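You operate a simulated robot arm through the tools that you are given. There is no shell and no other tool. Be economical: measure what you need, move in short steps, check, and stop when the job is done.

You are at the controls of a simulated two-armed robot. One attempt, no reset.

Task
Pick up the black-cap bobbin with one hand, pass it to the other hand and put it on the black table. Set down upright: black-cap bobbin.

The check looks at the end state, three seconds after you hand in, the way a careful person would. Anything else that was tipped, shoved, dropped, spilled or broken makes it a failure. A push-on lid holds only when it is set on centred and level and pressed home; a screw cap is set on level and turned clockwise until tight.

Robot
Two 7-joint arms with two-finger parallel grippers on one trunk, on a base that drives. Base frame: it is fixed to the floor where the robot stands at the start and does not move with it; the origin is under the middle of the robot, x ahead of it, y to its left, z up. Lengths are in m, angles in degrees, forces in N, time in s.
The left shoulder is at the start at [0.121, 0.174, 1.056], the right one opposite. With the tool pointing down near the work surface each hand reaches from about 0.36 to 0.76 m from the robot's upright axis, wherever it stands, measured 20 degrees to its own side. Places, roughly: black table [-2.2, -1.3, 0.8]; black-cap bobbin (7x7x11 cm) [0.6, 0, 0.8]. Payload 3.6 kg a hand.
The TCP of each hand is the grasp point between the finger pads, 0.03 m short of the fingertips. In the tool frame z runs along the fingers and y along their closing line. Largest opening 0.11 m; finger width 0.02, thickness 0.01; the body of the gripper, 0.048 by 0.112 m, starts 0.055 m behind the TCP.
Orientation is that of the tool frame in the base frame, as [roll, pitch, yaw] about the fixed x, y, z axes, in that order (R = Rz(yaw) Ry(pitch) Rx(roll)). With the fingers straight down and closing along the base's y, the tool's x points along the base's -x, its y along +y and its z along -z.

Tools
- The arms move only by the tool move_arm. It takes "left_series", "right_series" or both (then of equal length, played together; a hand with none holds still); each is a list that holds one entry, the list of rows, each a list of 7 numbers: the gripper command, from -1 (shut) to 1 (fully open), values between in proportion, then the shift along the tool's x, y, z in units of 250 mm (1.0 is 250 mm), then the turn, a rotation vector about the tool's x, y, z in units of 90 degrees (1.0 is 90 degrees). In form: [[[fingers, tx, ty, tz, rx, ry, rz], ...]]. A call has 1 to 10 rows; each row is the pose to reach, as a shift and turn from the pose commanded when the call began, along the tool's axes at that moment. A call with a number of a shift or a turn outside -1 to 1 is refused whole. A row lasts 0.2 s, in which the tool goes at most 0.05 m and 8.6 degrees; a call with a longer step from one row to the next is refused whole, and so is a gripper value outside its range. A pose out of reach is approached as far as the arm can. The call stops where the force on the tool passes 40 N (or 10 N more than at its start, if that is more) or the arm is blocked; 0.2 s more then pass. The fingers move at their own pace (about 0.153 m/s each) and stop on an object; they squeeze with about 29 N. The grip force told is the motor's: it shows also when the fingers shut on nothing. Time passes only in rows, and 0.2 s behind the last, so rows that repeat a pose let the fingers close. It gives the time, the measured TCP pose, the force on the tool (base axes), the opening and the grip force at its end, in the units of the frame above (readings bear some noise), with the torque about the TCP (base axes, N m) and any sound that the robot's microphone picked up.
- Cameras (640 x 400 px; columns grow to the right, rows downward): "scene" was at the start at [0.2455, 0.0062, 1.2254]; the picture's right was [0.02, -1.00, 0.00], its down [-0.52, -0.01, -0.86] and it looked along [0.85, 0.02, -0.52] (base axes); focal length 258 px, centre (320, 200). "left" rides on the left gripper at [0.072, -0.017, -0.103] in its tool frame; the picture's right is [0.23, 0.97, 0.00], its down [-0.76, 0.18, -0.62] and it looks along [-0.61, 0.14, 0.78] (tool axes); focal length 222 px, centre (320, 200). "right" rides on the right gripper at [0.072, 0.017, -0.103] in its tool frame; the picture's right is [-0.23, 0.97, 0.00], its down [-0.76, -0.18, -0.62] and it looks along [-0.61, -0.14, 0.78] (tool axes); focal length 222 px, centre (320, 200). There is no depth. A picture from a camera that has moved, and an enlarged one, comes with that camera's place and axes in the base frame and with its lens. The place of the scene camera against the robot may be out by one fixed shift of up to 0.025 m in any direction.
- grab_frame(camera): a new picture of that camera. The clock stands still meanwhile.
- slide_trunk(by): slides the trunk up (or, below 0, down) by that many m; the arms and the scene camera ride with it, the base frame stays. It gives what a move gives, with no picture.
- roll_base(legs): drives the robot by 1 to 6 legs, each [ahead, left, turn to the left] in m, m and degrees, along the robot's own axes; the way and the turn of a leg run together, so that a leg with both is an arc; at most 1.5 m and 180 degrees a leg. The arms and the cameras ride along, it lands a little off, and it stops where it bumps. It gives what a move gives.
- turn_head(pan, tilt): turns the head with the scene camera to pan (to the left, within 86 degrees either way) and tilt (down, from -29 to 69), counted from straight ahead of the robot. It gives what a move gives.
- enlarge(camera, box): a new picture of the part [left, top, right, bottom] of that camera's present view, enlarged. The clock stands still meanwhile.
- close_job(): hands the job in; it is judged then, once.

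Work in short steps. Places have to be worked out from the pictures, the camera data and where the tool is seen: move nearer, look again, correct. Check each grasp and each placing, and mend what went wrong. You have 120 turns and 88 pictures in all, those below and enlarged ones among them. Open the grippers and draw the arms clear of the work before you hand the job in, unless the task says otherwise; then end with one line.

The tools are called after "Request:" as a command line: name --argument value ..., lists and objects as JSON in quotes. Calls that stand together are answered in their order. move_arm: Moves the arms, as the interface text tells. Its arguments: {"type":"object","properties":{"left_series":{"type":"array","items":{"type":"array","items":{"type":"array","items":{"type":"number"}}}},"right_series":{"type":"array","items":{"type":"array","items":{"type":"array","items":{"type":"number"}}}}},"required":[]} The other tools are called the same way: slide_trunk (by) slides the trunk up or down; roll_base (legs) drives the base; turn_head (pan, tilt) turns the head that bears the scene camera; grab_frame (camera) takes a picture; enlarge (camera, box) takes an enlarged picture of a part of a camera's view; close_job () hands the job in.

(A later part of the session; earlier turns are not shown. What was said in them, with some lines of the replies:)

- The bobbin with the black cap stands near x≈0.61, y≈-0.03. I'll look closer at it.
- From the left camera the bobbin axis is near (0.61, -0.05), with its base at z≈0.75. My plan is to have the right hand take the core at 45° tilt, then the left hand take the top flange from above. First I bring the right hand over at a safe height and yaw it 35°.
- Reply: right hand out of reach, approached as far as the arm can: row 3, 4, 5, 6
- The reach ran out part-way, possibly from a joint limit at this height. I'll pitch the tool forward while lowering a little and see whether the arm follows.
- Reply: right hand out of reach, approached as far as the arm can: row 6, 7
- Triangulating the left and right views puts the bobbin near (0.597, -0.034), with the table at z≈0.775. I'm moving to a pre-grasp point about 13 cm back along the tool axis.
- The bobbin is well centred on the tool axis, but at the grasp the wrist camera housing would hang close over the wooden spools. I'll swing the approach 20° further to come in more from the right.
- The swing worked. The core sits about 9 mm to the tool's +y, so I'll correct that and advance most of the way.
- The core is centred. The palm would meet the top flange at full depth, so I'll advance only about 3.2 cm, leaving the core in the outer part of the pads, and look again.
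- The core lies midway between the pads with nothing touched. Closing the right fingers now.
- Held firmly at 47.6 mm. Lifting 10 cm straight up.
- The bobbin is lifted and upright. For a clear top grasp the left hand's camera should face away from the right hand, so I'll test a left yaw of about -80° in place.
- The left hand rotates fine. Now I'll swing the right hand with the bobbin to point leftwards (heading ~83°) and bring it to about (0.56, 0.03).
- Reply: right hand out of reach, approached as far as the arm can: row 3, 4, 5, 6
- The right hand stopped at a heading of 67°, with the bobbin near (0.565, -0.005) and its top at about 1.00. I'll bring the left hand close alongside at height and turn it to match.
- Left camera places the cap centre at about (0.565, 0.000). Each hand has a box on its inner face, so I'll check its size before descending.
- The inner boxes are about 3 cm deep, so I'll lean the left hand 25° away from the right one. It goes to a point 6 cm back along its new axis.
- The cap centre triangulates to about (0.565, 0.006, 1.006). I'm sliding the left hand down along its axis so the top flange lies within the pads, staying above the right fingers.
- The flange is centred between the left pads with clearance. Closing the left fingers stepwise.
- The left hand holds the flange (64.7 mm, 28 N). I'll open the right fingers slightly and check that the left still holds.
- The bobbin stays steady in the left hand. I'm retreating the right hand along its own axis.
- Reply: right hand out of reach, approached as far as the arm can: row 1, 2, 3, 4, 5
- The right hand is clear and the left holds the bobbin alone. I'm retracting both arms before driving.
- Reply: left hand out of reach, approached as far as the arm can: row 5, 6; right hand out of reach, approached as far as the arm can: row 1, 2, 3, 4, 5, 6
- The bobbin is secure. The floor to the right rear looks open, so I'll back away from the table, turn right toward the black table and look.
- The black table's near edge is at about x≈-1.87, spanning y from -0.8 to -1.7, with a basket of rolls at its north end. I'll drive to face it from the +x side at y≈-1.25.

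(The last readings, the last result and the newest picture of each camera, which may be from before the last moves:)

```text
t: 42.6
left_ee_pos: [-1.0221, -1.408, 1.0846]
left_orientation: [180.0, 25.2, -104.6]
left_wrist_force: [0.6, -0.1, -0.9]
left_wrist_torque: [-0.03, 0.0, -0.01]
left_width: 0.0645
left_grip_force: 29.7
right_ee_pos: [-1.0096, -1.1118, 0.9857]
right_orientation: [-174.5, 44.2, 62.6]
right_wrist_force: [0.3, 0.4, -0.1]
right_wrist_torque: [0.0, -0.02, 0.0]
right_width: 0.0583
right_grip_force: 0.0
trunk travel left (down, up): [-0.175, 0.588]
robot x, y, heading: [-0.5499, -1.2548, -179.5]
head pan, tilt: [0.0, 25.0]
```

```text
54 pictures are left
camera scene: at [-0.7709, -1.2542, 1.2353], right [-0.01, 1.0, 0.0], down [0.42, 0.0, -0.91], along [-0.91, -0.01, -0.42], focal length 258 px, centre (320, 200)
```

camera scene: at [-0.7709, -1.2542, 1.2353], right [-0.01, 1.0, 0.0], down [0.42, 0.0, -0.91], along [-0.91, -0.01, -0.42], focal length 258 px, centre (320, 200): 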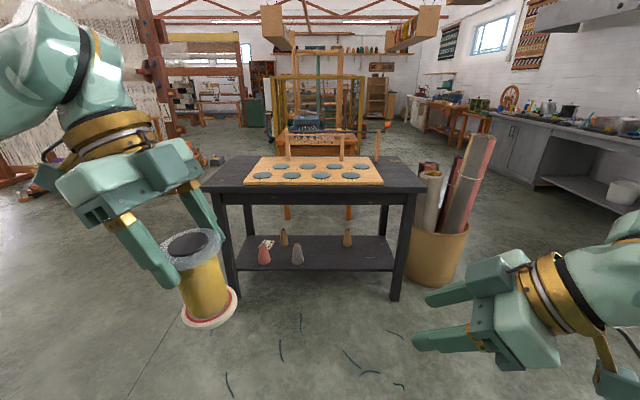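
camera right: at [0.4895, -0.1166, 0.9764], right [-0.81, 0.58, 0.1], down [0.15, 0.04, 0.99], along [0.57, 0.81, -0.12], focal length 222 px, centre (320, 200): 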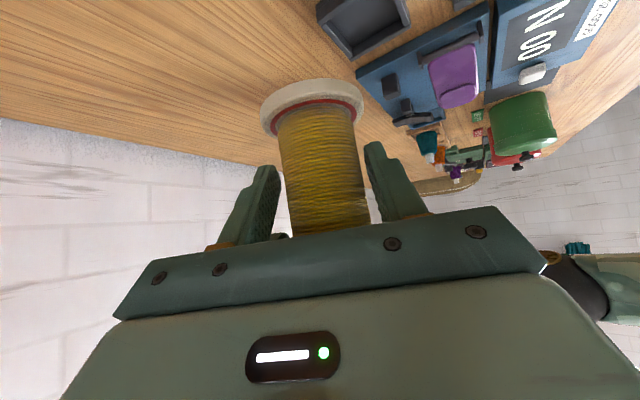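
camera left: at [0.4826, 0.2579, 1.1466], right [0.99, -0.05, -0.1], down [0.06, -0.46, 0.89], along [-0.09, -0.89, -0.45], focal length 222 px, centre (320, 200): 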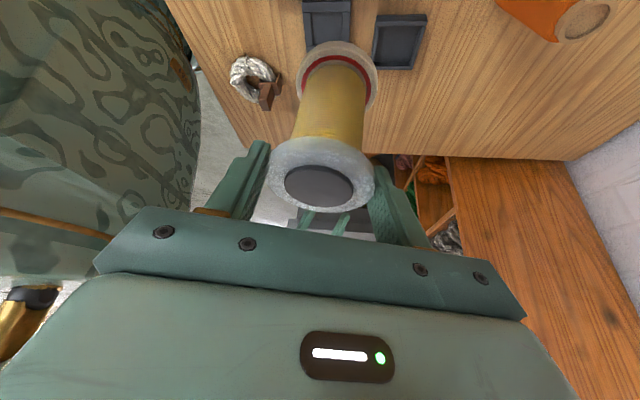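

The table top has a tray in the middle and a bare strip on its left side (y≈-1.65 to -1.84), which suits the left hand. I'll line up and drive closer.

Request:
roll_base --legs '[[0, 0.3, 0], [0.65, 0, 0]]'

Request:
turn_head --pan 10 --tilt 35

Request:
grab_frame --camera "scene"

```text
t: 47.9
left_ee_pos: [-1.6632, -1.7228, 1.0843]
left_orientation: [179.9, 25.1, -104.1]
left_wrist_force: [0.2, 0.4, -0.9]
left_wrist_torque: [0.0, 0.02, -0.02]
left_width: 0.0647
left_grip_force: 29.1
right_ee_pos: [-1.6527, -1.4272, 0.9844]
right_orientation: [-174.5, 44.3, 63.0]
right_wrist_force: [0.0, -0.4, -0.1]
right_wrist_torque: [0.01, 0.03, -0.01]
right_width: 0.0582
right_grip_force: 0.0
trunk travel left (down, up): [-0.175, 0.588]
robot x, y, heading: [-1.1965, -1.5663, -179.0]
head pan, tilt: [0.0, 25.0]
```

```text
t: 48.6
left_ee_pos: [-1.6622, -1.7223, 1.0849]
left_orientation: [179.9, 25.1, -104.1]
left_wrist_force: [0.4, -0.3, -0.6]
left_wrist_torque: [0.0, 0.0, 0.03]
left_width: 0.0645
left_grip_force: 29.4
right_ee_pos: [-1.6534, -1.4281, 0.9846]
right_orientation: [-174.5, 44.2, 63.0]
right_wrist_force: [0.2, 0.7, -0.4]
right_wrist_torque: [0.0, 0.02, -0.01]
right_width: 0.0582
right_grip_force: 0.0
trunk travel left (down, up): [-0.175, 0.588]
robot x, y, heading: [-1.1934, -1.5662, -178.7]
head pan, tilt: [10.0, 35.0]
```

```text
53 pictures are left
camera scene: at [-1.4076, -1.5827, 1.2195], right [-0.19, 0.98, 0.0], down [0.56, 0.11, -0.82], along [-0.8, -0.15, -0.57], focal length 258 px, centre (320, 200)
```

scene: 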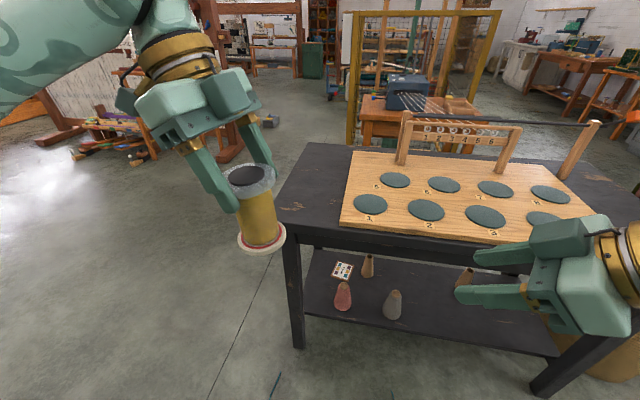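

The bare left strip is roughly 15 cm wide, centred at y≈-1.71. I'll drive 0.25 m closer and look with the left camera.

Request:
roll_base --legs '[[0.25, 0, -1]]'

Request:
grab_frame --camera "left"

Request:
grab_frame --camera "scene"

```text
t: 50.4
left_ee_pos: [-1.9123, -1.7163, 1.083]
left_orientation: [-179.9, 25.1, -105.1]
left_wrist_force: [-0.6, -0.9, -1.0]
left_wrist_torque: [0.01, -0.03, -0.02]
left_width: 0.0646
left_grip_force: 29.7
right_ee_pos: [-1.8999, -1.4208, 0.9842]
right_orientation: [-174.6, 44.3, 62.0]
right_wrist_force: [-0.8, 0.1, -1.3]
right_wrist_torque: [0.02, -0.01, -0.01]
right_width: 0.0586
right_grip_force: 0.0
trunk travel left (down, up): [-0.175, 0.588]
robot x, y, heading: [-1.4438, -1.5664, 179.8]
head pan, tilt: [10.0, 35.0]
```

```text
52 pictures are left
camera left: at [-1.9257, -1.8261, 1.1461], right [-0.99, 0.06, -0.1], down [-0.06, 0.46, 0.89], along [0.09, 0.89, -0.45], focal length 222 px, centre (320, 200)
```

left: 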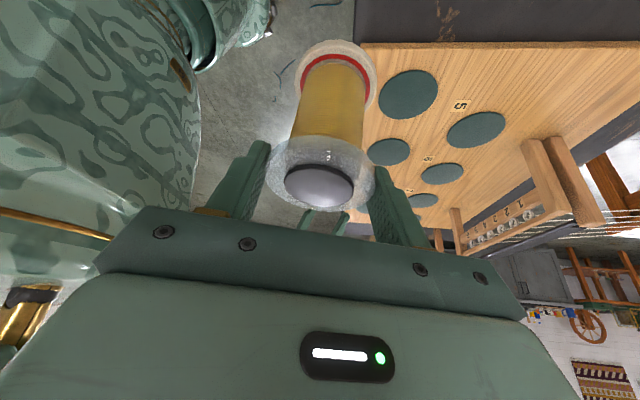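

```text
51 pictures are left
camera scene: at [-1.6568, -1.5804, 1.2193], right [-0.17, 0.99, 0.0], down [0.57, 0.1, -0.82], along [-0.81, -0.14, -0.57], focal length 258 px, centre (320, 200)
```

scene: 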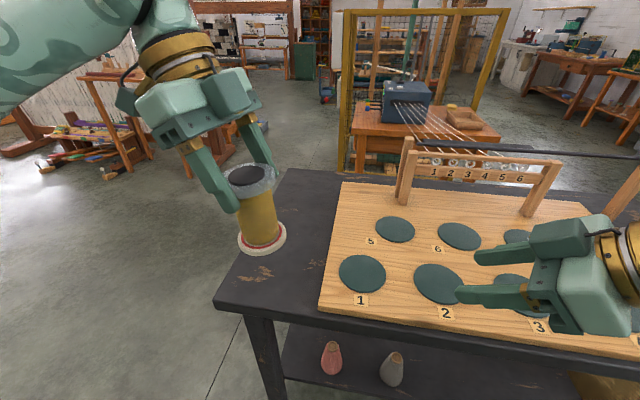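

The table top works out at z≈0.74, with its edge near x≈-1.92 and the tray's left edge at y≈-1.63. The bobbin is upright, so I'll move it over (-2.03, -1.725) and lower it 5 cm first.

Request:
move_arm --left_series '[[[-1, 0.058, 0.107, 0.028, 0, 0, 0], [-1, 0.117, 0.214, 0.056, 0, 0, 0], [-1, 0.175, 0.321, 0.084, 0, 0, 0], [-1, 0.234, 0.428, 0.112, 0, 0, 0], [-1, 0.234, 0.428, 0.112, 0, 0, 0]]]'

```text
t: 51.6
left_ee_pos: [-2.0274, -1.728, 1.0346]
left_orientation: [179.8, 25.2, -105.1]
left_wrist_force: [0.0, -0.7, -1.2]
left_wrist_torque: [-0.04, -0.02, -0.03]
left_width: 0.0647
left_grip_force: 29.1
right_ee_pos: [-1.8976, -1.4207, 0.9855]
right_orientation: [-174.6, 44.1, 61.9]
right_wrist_force: [0.5, 0.7, -1.0]
right_wrist_torque: [-0.01, -0.02, -0.01]
right_width: 0.0583
right_grip_force: 0.1
trunk travel left (down, up): [-0.175, 0.588]
robot x, y, heading: [-1.4416, -1.5697, 179.9]
head pan, tilt: [10.0, 35.0]
```

Good. Lowering a further 13 cm, then I'll check the height.

Request:
move_arm --left_series '[[[-1, 0.055, 0, 0.118, 0, 0, 0], [-1, 0.11, 0, 0.236, 0, 0, 0], [-1, 0.165, 0, 0.353, 0, 0, 0], [-1, 0.22, 0, 0.471, 0, 0, 0], [-1, 0.22, 0, 0.471, 0, 0, 0]]]'

Request:
grab_frame --camera "left"

Request:
grab_frame --camera "scene"

```text
t: 52.8
left_ee_pos: [-2.028, -1.7278, 0.9034]
left_orientation: [179.8, 25.1, -105.2]
left_wrist_force: [0.0, -0.6, -0.7]
left_wrist_torque: [-0.02, -0.01, -0.01]
left_width: 0.0643
left_grip_force: 28.9
right_ee_pos: [-1.8986, -1.4209, 0.9843]
right_orientation: [-174.4, 44.2, 62.0]
right_wrist_force: [-0.2, -0.5, 0.4]
right_wrist_torque: [-0.04, 0.01, 0.01]
right_width: 0.0583
right_grip_force: 0.0
trunk travel left (down, up): [-0.175, 0.588]
robot x, y, heading: [-1.4429, -1.568, 179.8]
head pan, tilt: [10.0, 35.0]
```

```text
50 pictures are left
camera left: at [-2.0393, -1.8378, 0.9658], right [-0.99, 0.06, -0.09], down [-0.06, 0.46, 0.89], along [0.09, 0.89, -0.45], focal length 222 px, centre (320, 200)
```

left: 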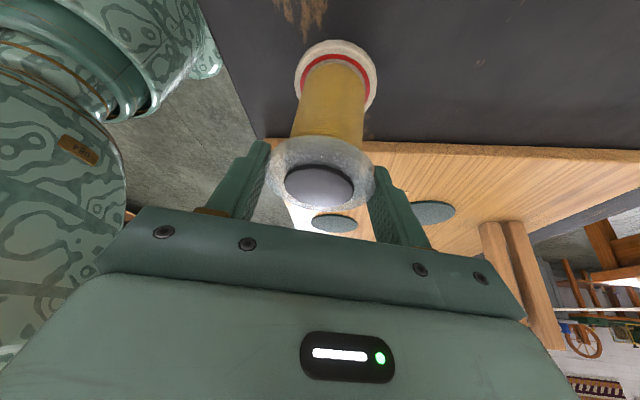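

```text
49 pictures are left
camera scene: at [-1.6556, -1.5803, 1.2196], right [-0.17, 0.99, 0.0], down [0.57, 0.1, -0.82], along [-0.81, -0.14, -0.57], focal length 258 px, centre (320, 200)
```

scene: 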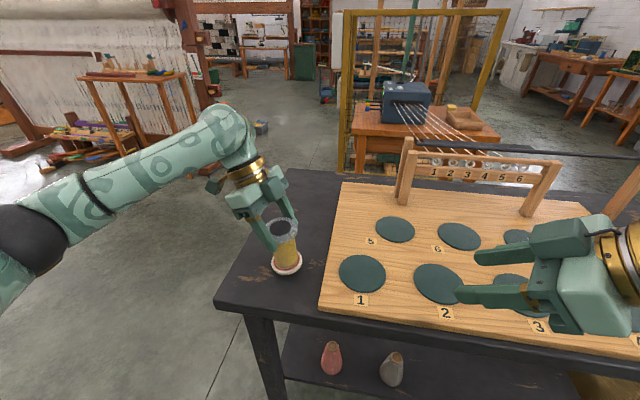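

The bobbin hangs over the bare strip, clear of the tray. Continuing down slowly and watching the force.

Request:
move_arm --left_series '[[[-1, 0.025, 0, 0.054, 0, 0, 0], [-1, 0.042, 0, 0.091, 0, 0, 0], [-1, 0.051, 0, 0.109, 0, 0, 0], [-1, 0.059, 0, 0.127, 0, 0, 0], [-1, 0.059, 0, 0.127, 0, 0, 0]]]'

Request:
grab_frame --camera "left"

Request:
enlarge --camera "scene" --box '[220, 170, 350, 300]'

```text
t: 54.0
left_ee_pos: [-2.0254, -1.7268, 0.8702]
left_orientation: [179.7, 25.0, -105.3]
left_wrist_force: [-3.4, 2.4, 27.7]
left_wrist_torque: [0.18, 0.05, 0.21]
left_width: 0.0635
left_grip_force: 29.3
right_ee_pos: [-1.8974, -1.4206, 0.9853]
right_orientation: [-174.4, 44.3, 62.1]
right_wrist_force: [-0.8, 0.4, -0.4]
right_wrist_torque: [-0.01, 0.01, 0.01]
right_width: 0.0584
right_grip_force: 0.1
trunk travel left (down, up): [-0.175, 0.588]
robot x, y, heading: [-1.4402, -1.5683, 179.9]
head pan, tilt: [10.0, 35.0]
```

```text
48 pictures are left
camera left: at [-2.0374, -1.8362, 0.9334], right [-0.99, 0.06, -0.09], down [-0.06, 0.46, 0.89], along [0.09, 0.89, -0.45], focal length 222 px, centre (320, 200)
```

left: 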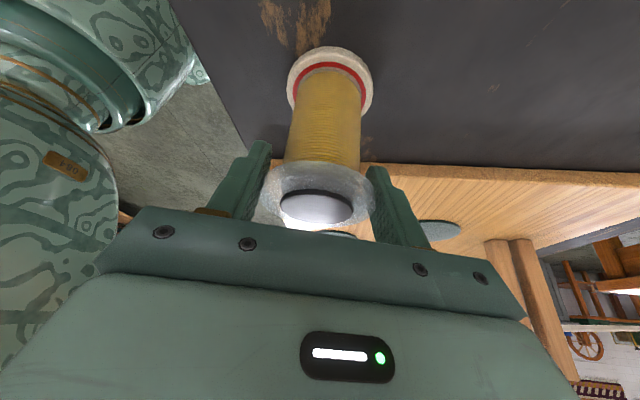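

```text
3.08 times, centred on (285, 235) of scene
camera zoom: at [-1.6536, -1.5794, 1.2201], right [-0.17, 0.99, 0.0], down [0.56, 0.1, -0.82], along [-0.81, -0.14, -0.57], focal length 793 px, centre (428, 92)
```

zoom: 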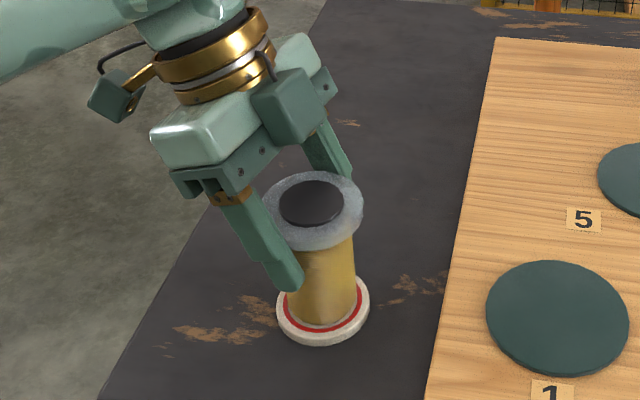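

Contact is made (about 28 N) and the bobbin stands upright on the table. I'll ease up 3 mm, then open the left fingers gradually.

Request:
move_arm --left_series '[[[-1, -0.005, 0, -0.011, 0, 0, 0], [-1, -0.005, 0, -0.011, 0, 0, 0], [0.25, -0.005, 0, -0.011, 0, 0, 0], [0.4, -0.005, 0, -0.011, 0, 0, 0], [0.7, -0.005, 0, -0.011, 0, 0, 0], [0.9, -0.005, 0, -0.011, 0, 0, 0]]]'

Request:
grab_frame --camera "left"

Request:
enlarge --camera "scene" --box '[220, 170, 350, 300]'

```text
t: 55.4
left_ee_pos: [-2.0279, -1.7266, 0.8716]
left_orientation: [179.9, 25.0, -105.2]
left_wrist_force: [0.5, 0.3, 0.4]
left_wrist_torque: [-0.01, 0.0, 0.02]
left_width: 0.1041
left_grip_force: 0.0
right_ee_pos: [-1.8965, -1.4208, 0.9855]
right_orientation: [-174.5, 44.2, 62.0]
right_wrist_force: [-0.1, -0.5, 0.0]
right_wrist_torque: [0.01, 0.0, -0.02]
right_width: 0.0582
right_grip_force: 0.0
trunk travel left (down, up): [-0.175, 0.588]
robot x, y, heading: [-1.4421, -1.5659, 180.2]
head pan, tilt: [10.0, 35.0]
```

```text
46 pictures are left
camera left: at [-2.039, -1.8374, 0.9348], right [-0.99, 0.06, -0.1], down [-0.06, 0.46, 0.89], along [0.09, 0.89, -0.45], focal length 222 px, centre (320, 200)
```

left: 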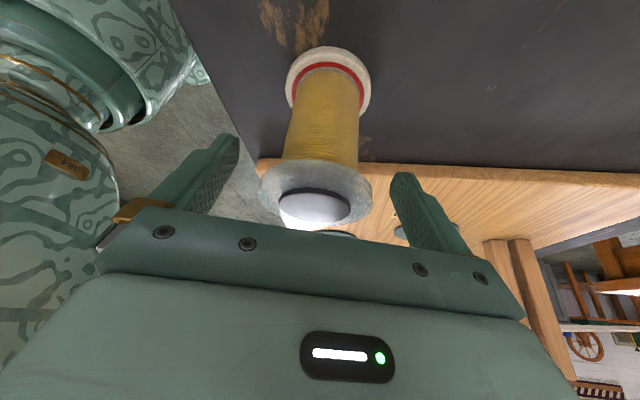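

```text
3.08 times, centred on (285, 235) of scene
camera zoom: at [-1.6558, -1.5804, 1.2195], right [-0.17, 0.99, 0.0], down [0.57, 0.1, -0.82], along [-0.81, -0.14, -0.57], focal length 793 px, centre (428, 92)
```

zoom: 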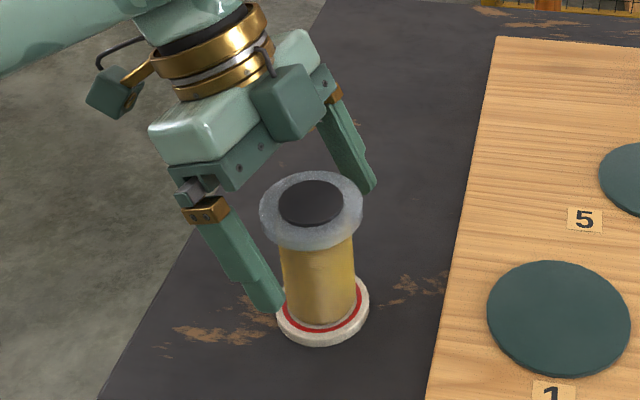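

The bobbin stands free and upright. Opening fully and withdrawing the left hand along its axis.

Request:
move_arm --left_series '[[[1, 0, 0, -0.06, 0, 0, 0], [1, 0, 0, -0.16, 0, 0, 0], [1, 0, 0, -0.3, 0, 0, 0], [1, 0, 0, -0.45, 0, 0, 0], [1, 0, 0, -0.6, 0, 0, 0], [1, 0, 0, -0.6, 0, 0, 0]]]'

Request:
grab_frame --camera "scene"

```text
t: 56.8
left_ee_pos: [-2.0456, -1.7889, 1.0098]
left_orientation: [179.9, 25.0, -105.1]
left_wrist_force: [-0.2, -0.2, -0.9]
left_wrist_torque: [-0.02, 0.03, -0.02]
left_width: 0.11
left_grip_force: 0.0
right_ee_pos: [-1.8975, -1.4215, 0.9852]
right_orientation: [-174.5, 44.1, 62.0]
right_wrist_force: [1.3, 0.3, 0.4]
right_wrist_torque: [-0.01, 0.01, 0.02]
right_width: 0.0584
right_grip_force: 0.0
trunk travel left (down, up): [-0.175, 0.588]
robot x, y, heading: [-1.4438, -1.5696, 179.9]
head pan, tilt: [10.0, 35.0]
```

```text
44 pictures are left
camera scene: at [-1.656, -1.5805, 1.2194], right [-0.17, 0.99, 0.0], down [0.57, 0.1, -0.82], along [-0.81, -0.14, -0.57], focal length 258 px, centre (320, 200)
```

scene: 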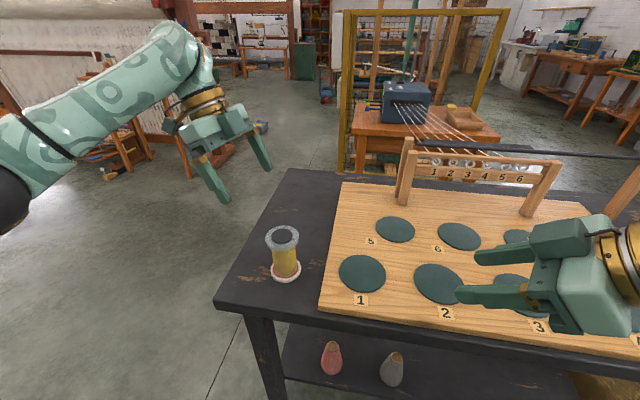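

The bobbin stands upright on the bare table. I'll open the right gripper and roll back so both arms are clear.

Request:
move_arm --right_series '[[[1, 0, 0, 0, 0, 0, 0], [1, 0, 0, 0, 0, 0, 0]]]'

Request:
roll_base --legs '[[-0.35, 0, 0]]'

Request:
grab_frame --camera "scene"

```text
t: 57.4
left_ee_pos: [-2.0447, -1.7893, 1.008]
left_orientation: [179.9, 25.0, -105.3]
left_wrist_force: [0.2, -0.6, 0.6]
left_wrist_torque: [-0.03, -0.01, -0.02]
left_width: 0.11
left_grip_force: 0.2
right_ee_pos: [-1.8979, -1.4204, 0.9844]
right_orientation: [-174.5, 44.2, 62.0]
right_wrist_force: [-0.4, 0.4, 0.4]
right_wrist_torque: [-0.03, 0.02, 0.03]
right_width: 0.1102
right_grip_force: 0.1
trunk travel left (down, up): [-0.175, 0.588]
robot x, y, heading: [-1.4409, -1.5697, 179.9]
head pan, tilt: [10.0, 35.0]
```

```text
t: 59.7
left_ee_pos: [-1.6868, -1.7887, 1.0079]
left_orientation: [179.9, 24.9, -105.3]
left_wrist_force: [0.0, -0.7, -0.3]
left_wrist_torque: [-0.01, 0.0, 0.01]
left_width: 0.11
left_grip_force: 0.0
right_ee_pos: [-1.5417, -1.4223, 0.9861]
right_orientation: [-174.4, 44.2, 62.0]
right_wrist_force: [1.4, -0.7, -0.4]
right_wrist_torque: [0.01, 0.01, -0.05]
right_width: 0.11
right_grip_force: 0.0
trunk travel left (down, up): [-0.175, 0.588]
robot x, y, heading: [-1.0847, -1.5722, 180.1]
head pan, tilt: [10.0, 35.0]
```

```text
43 pictures are left
camera scene: at [-1.2986, -1.581, 1.2197], right [-0.17, 0.99, 0.0], down [0.57, 0.1, -0.82], along [-0.81, -0.14, -0.57], focal length 258 px, centre (320, 200)
```

scene: 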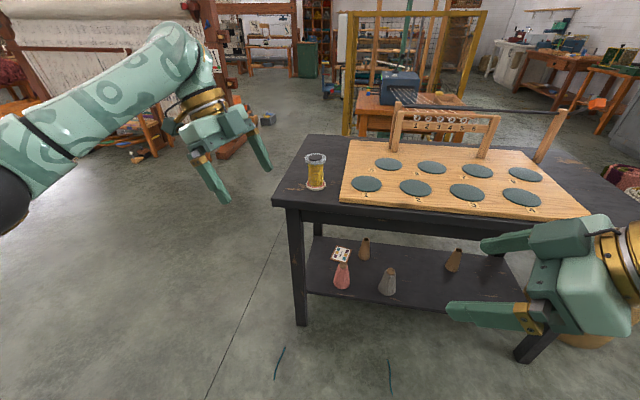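

The bobbin is upright on the black table, both grippers are open and the arms are clear. Handing in.

Request:
close_job

```text
The job is handed in.
```

The right hand picked up the black-cap bobbin and passed it in the air to the left hand, which set it upright on the bare left strip of the black table; I saw nothing else tipped or moved.
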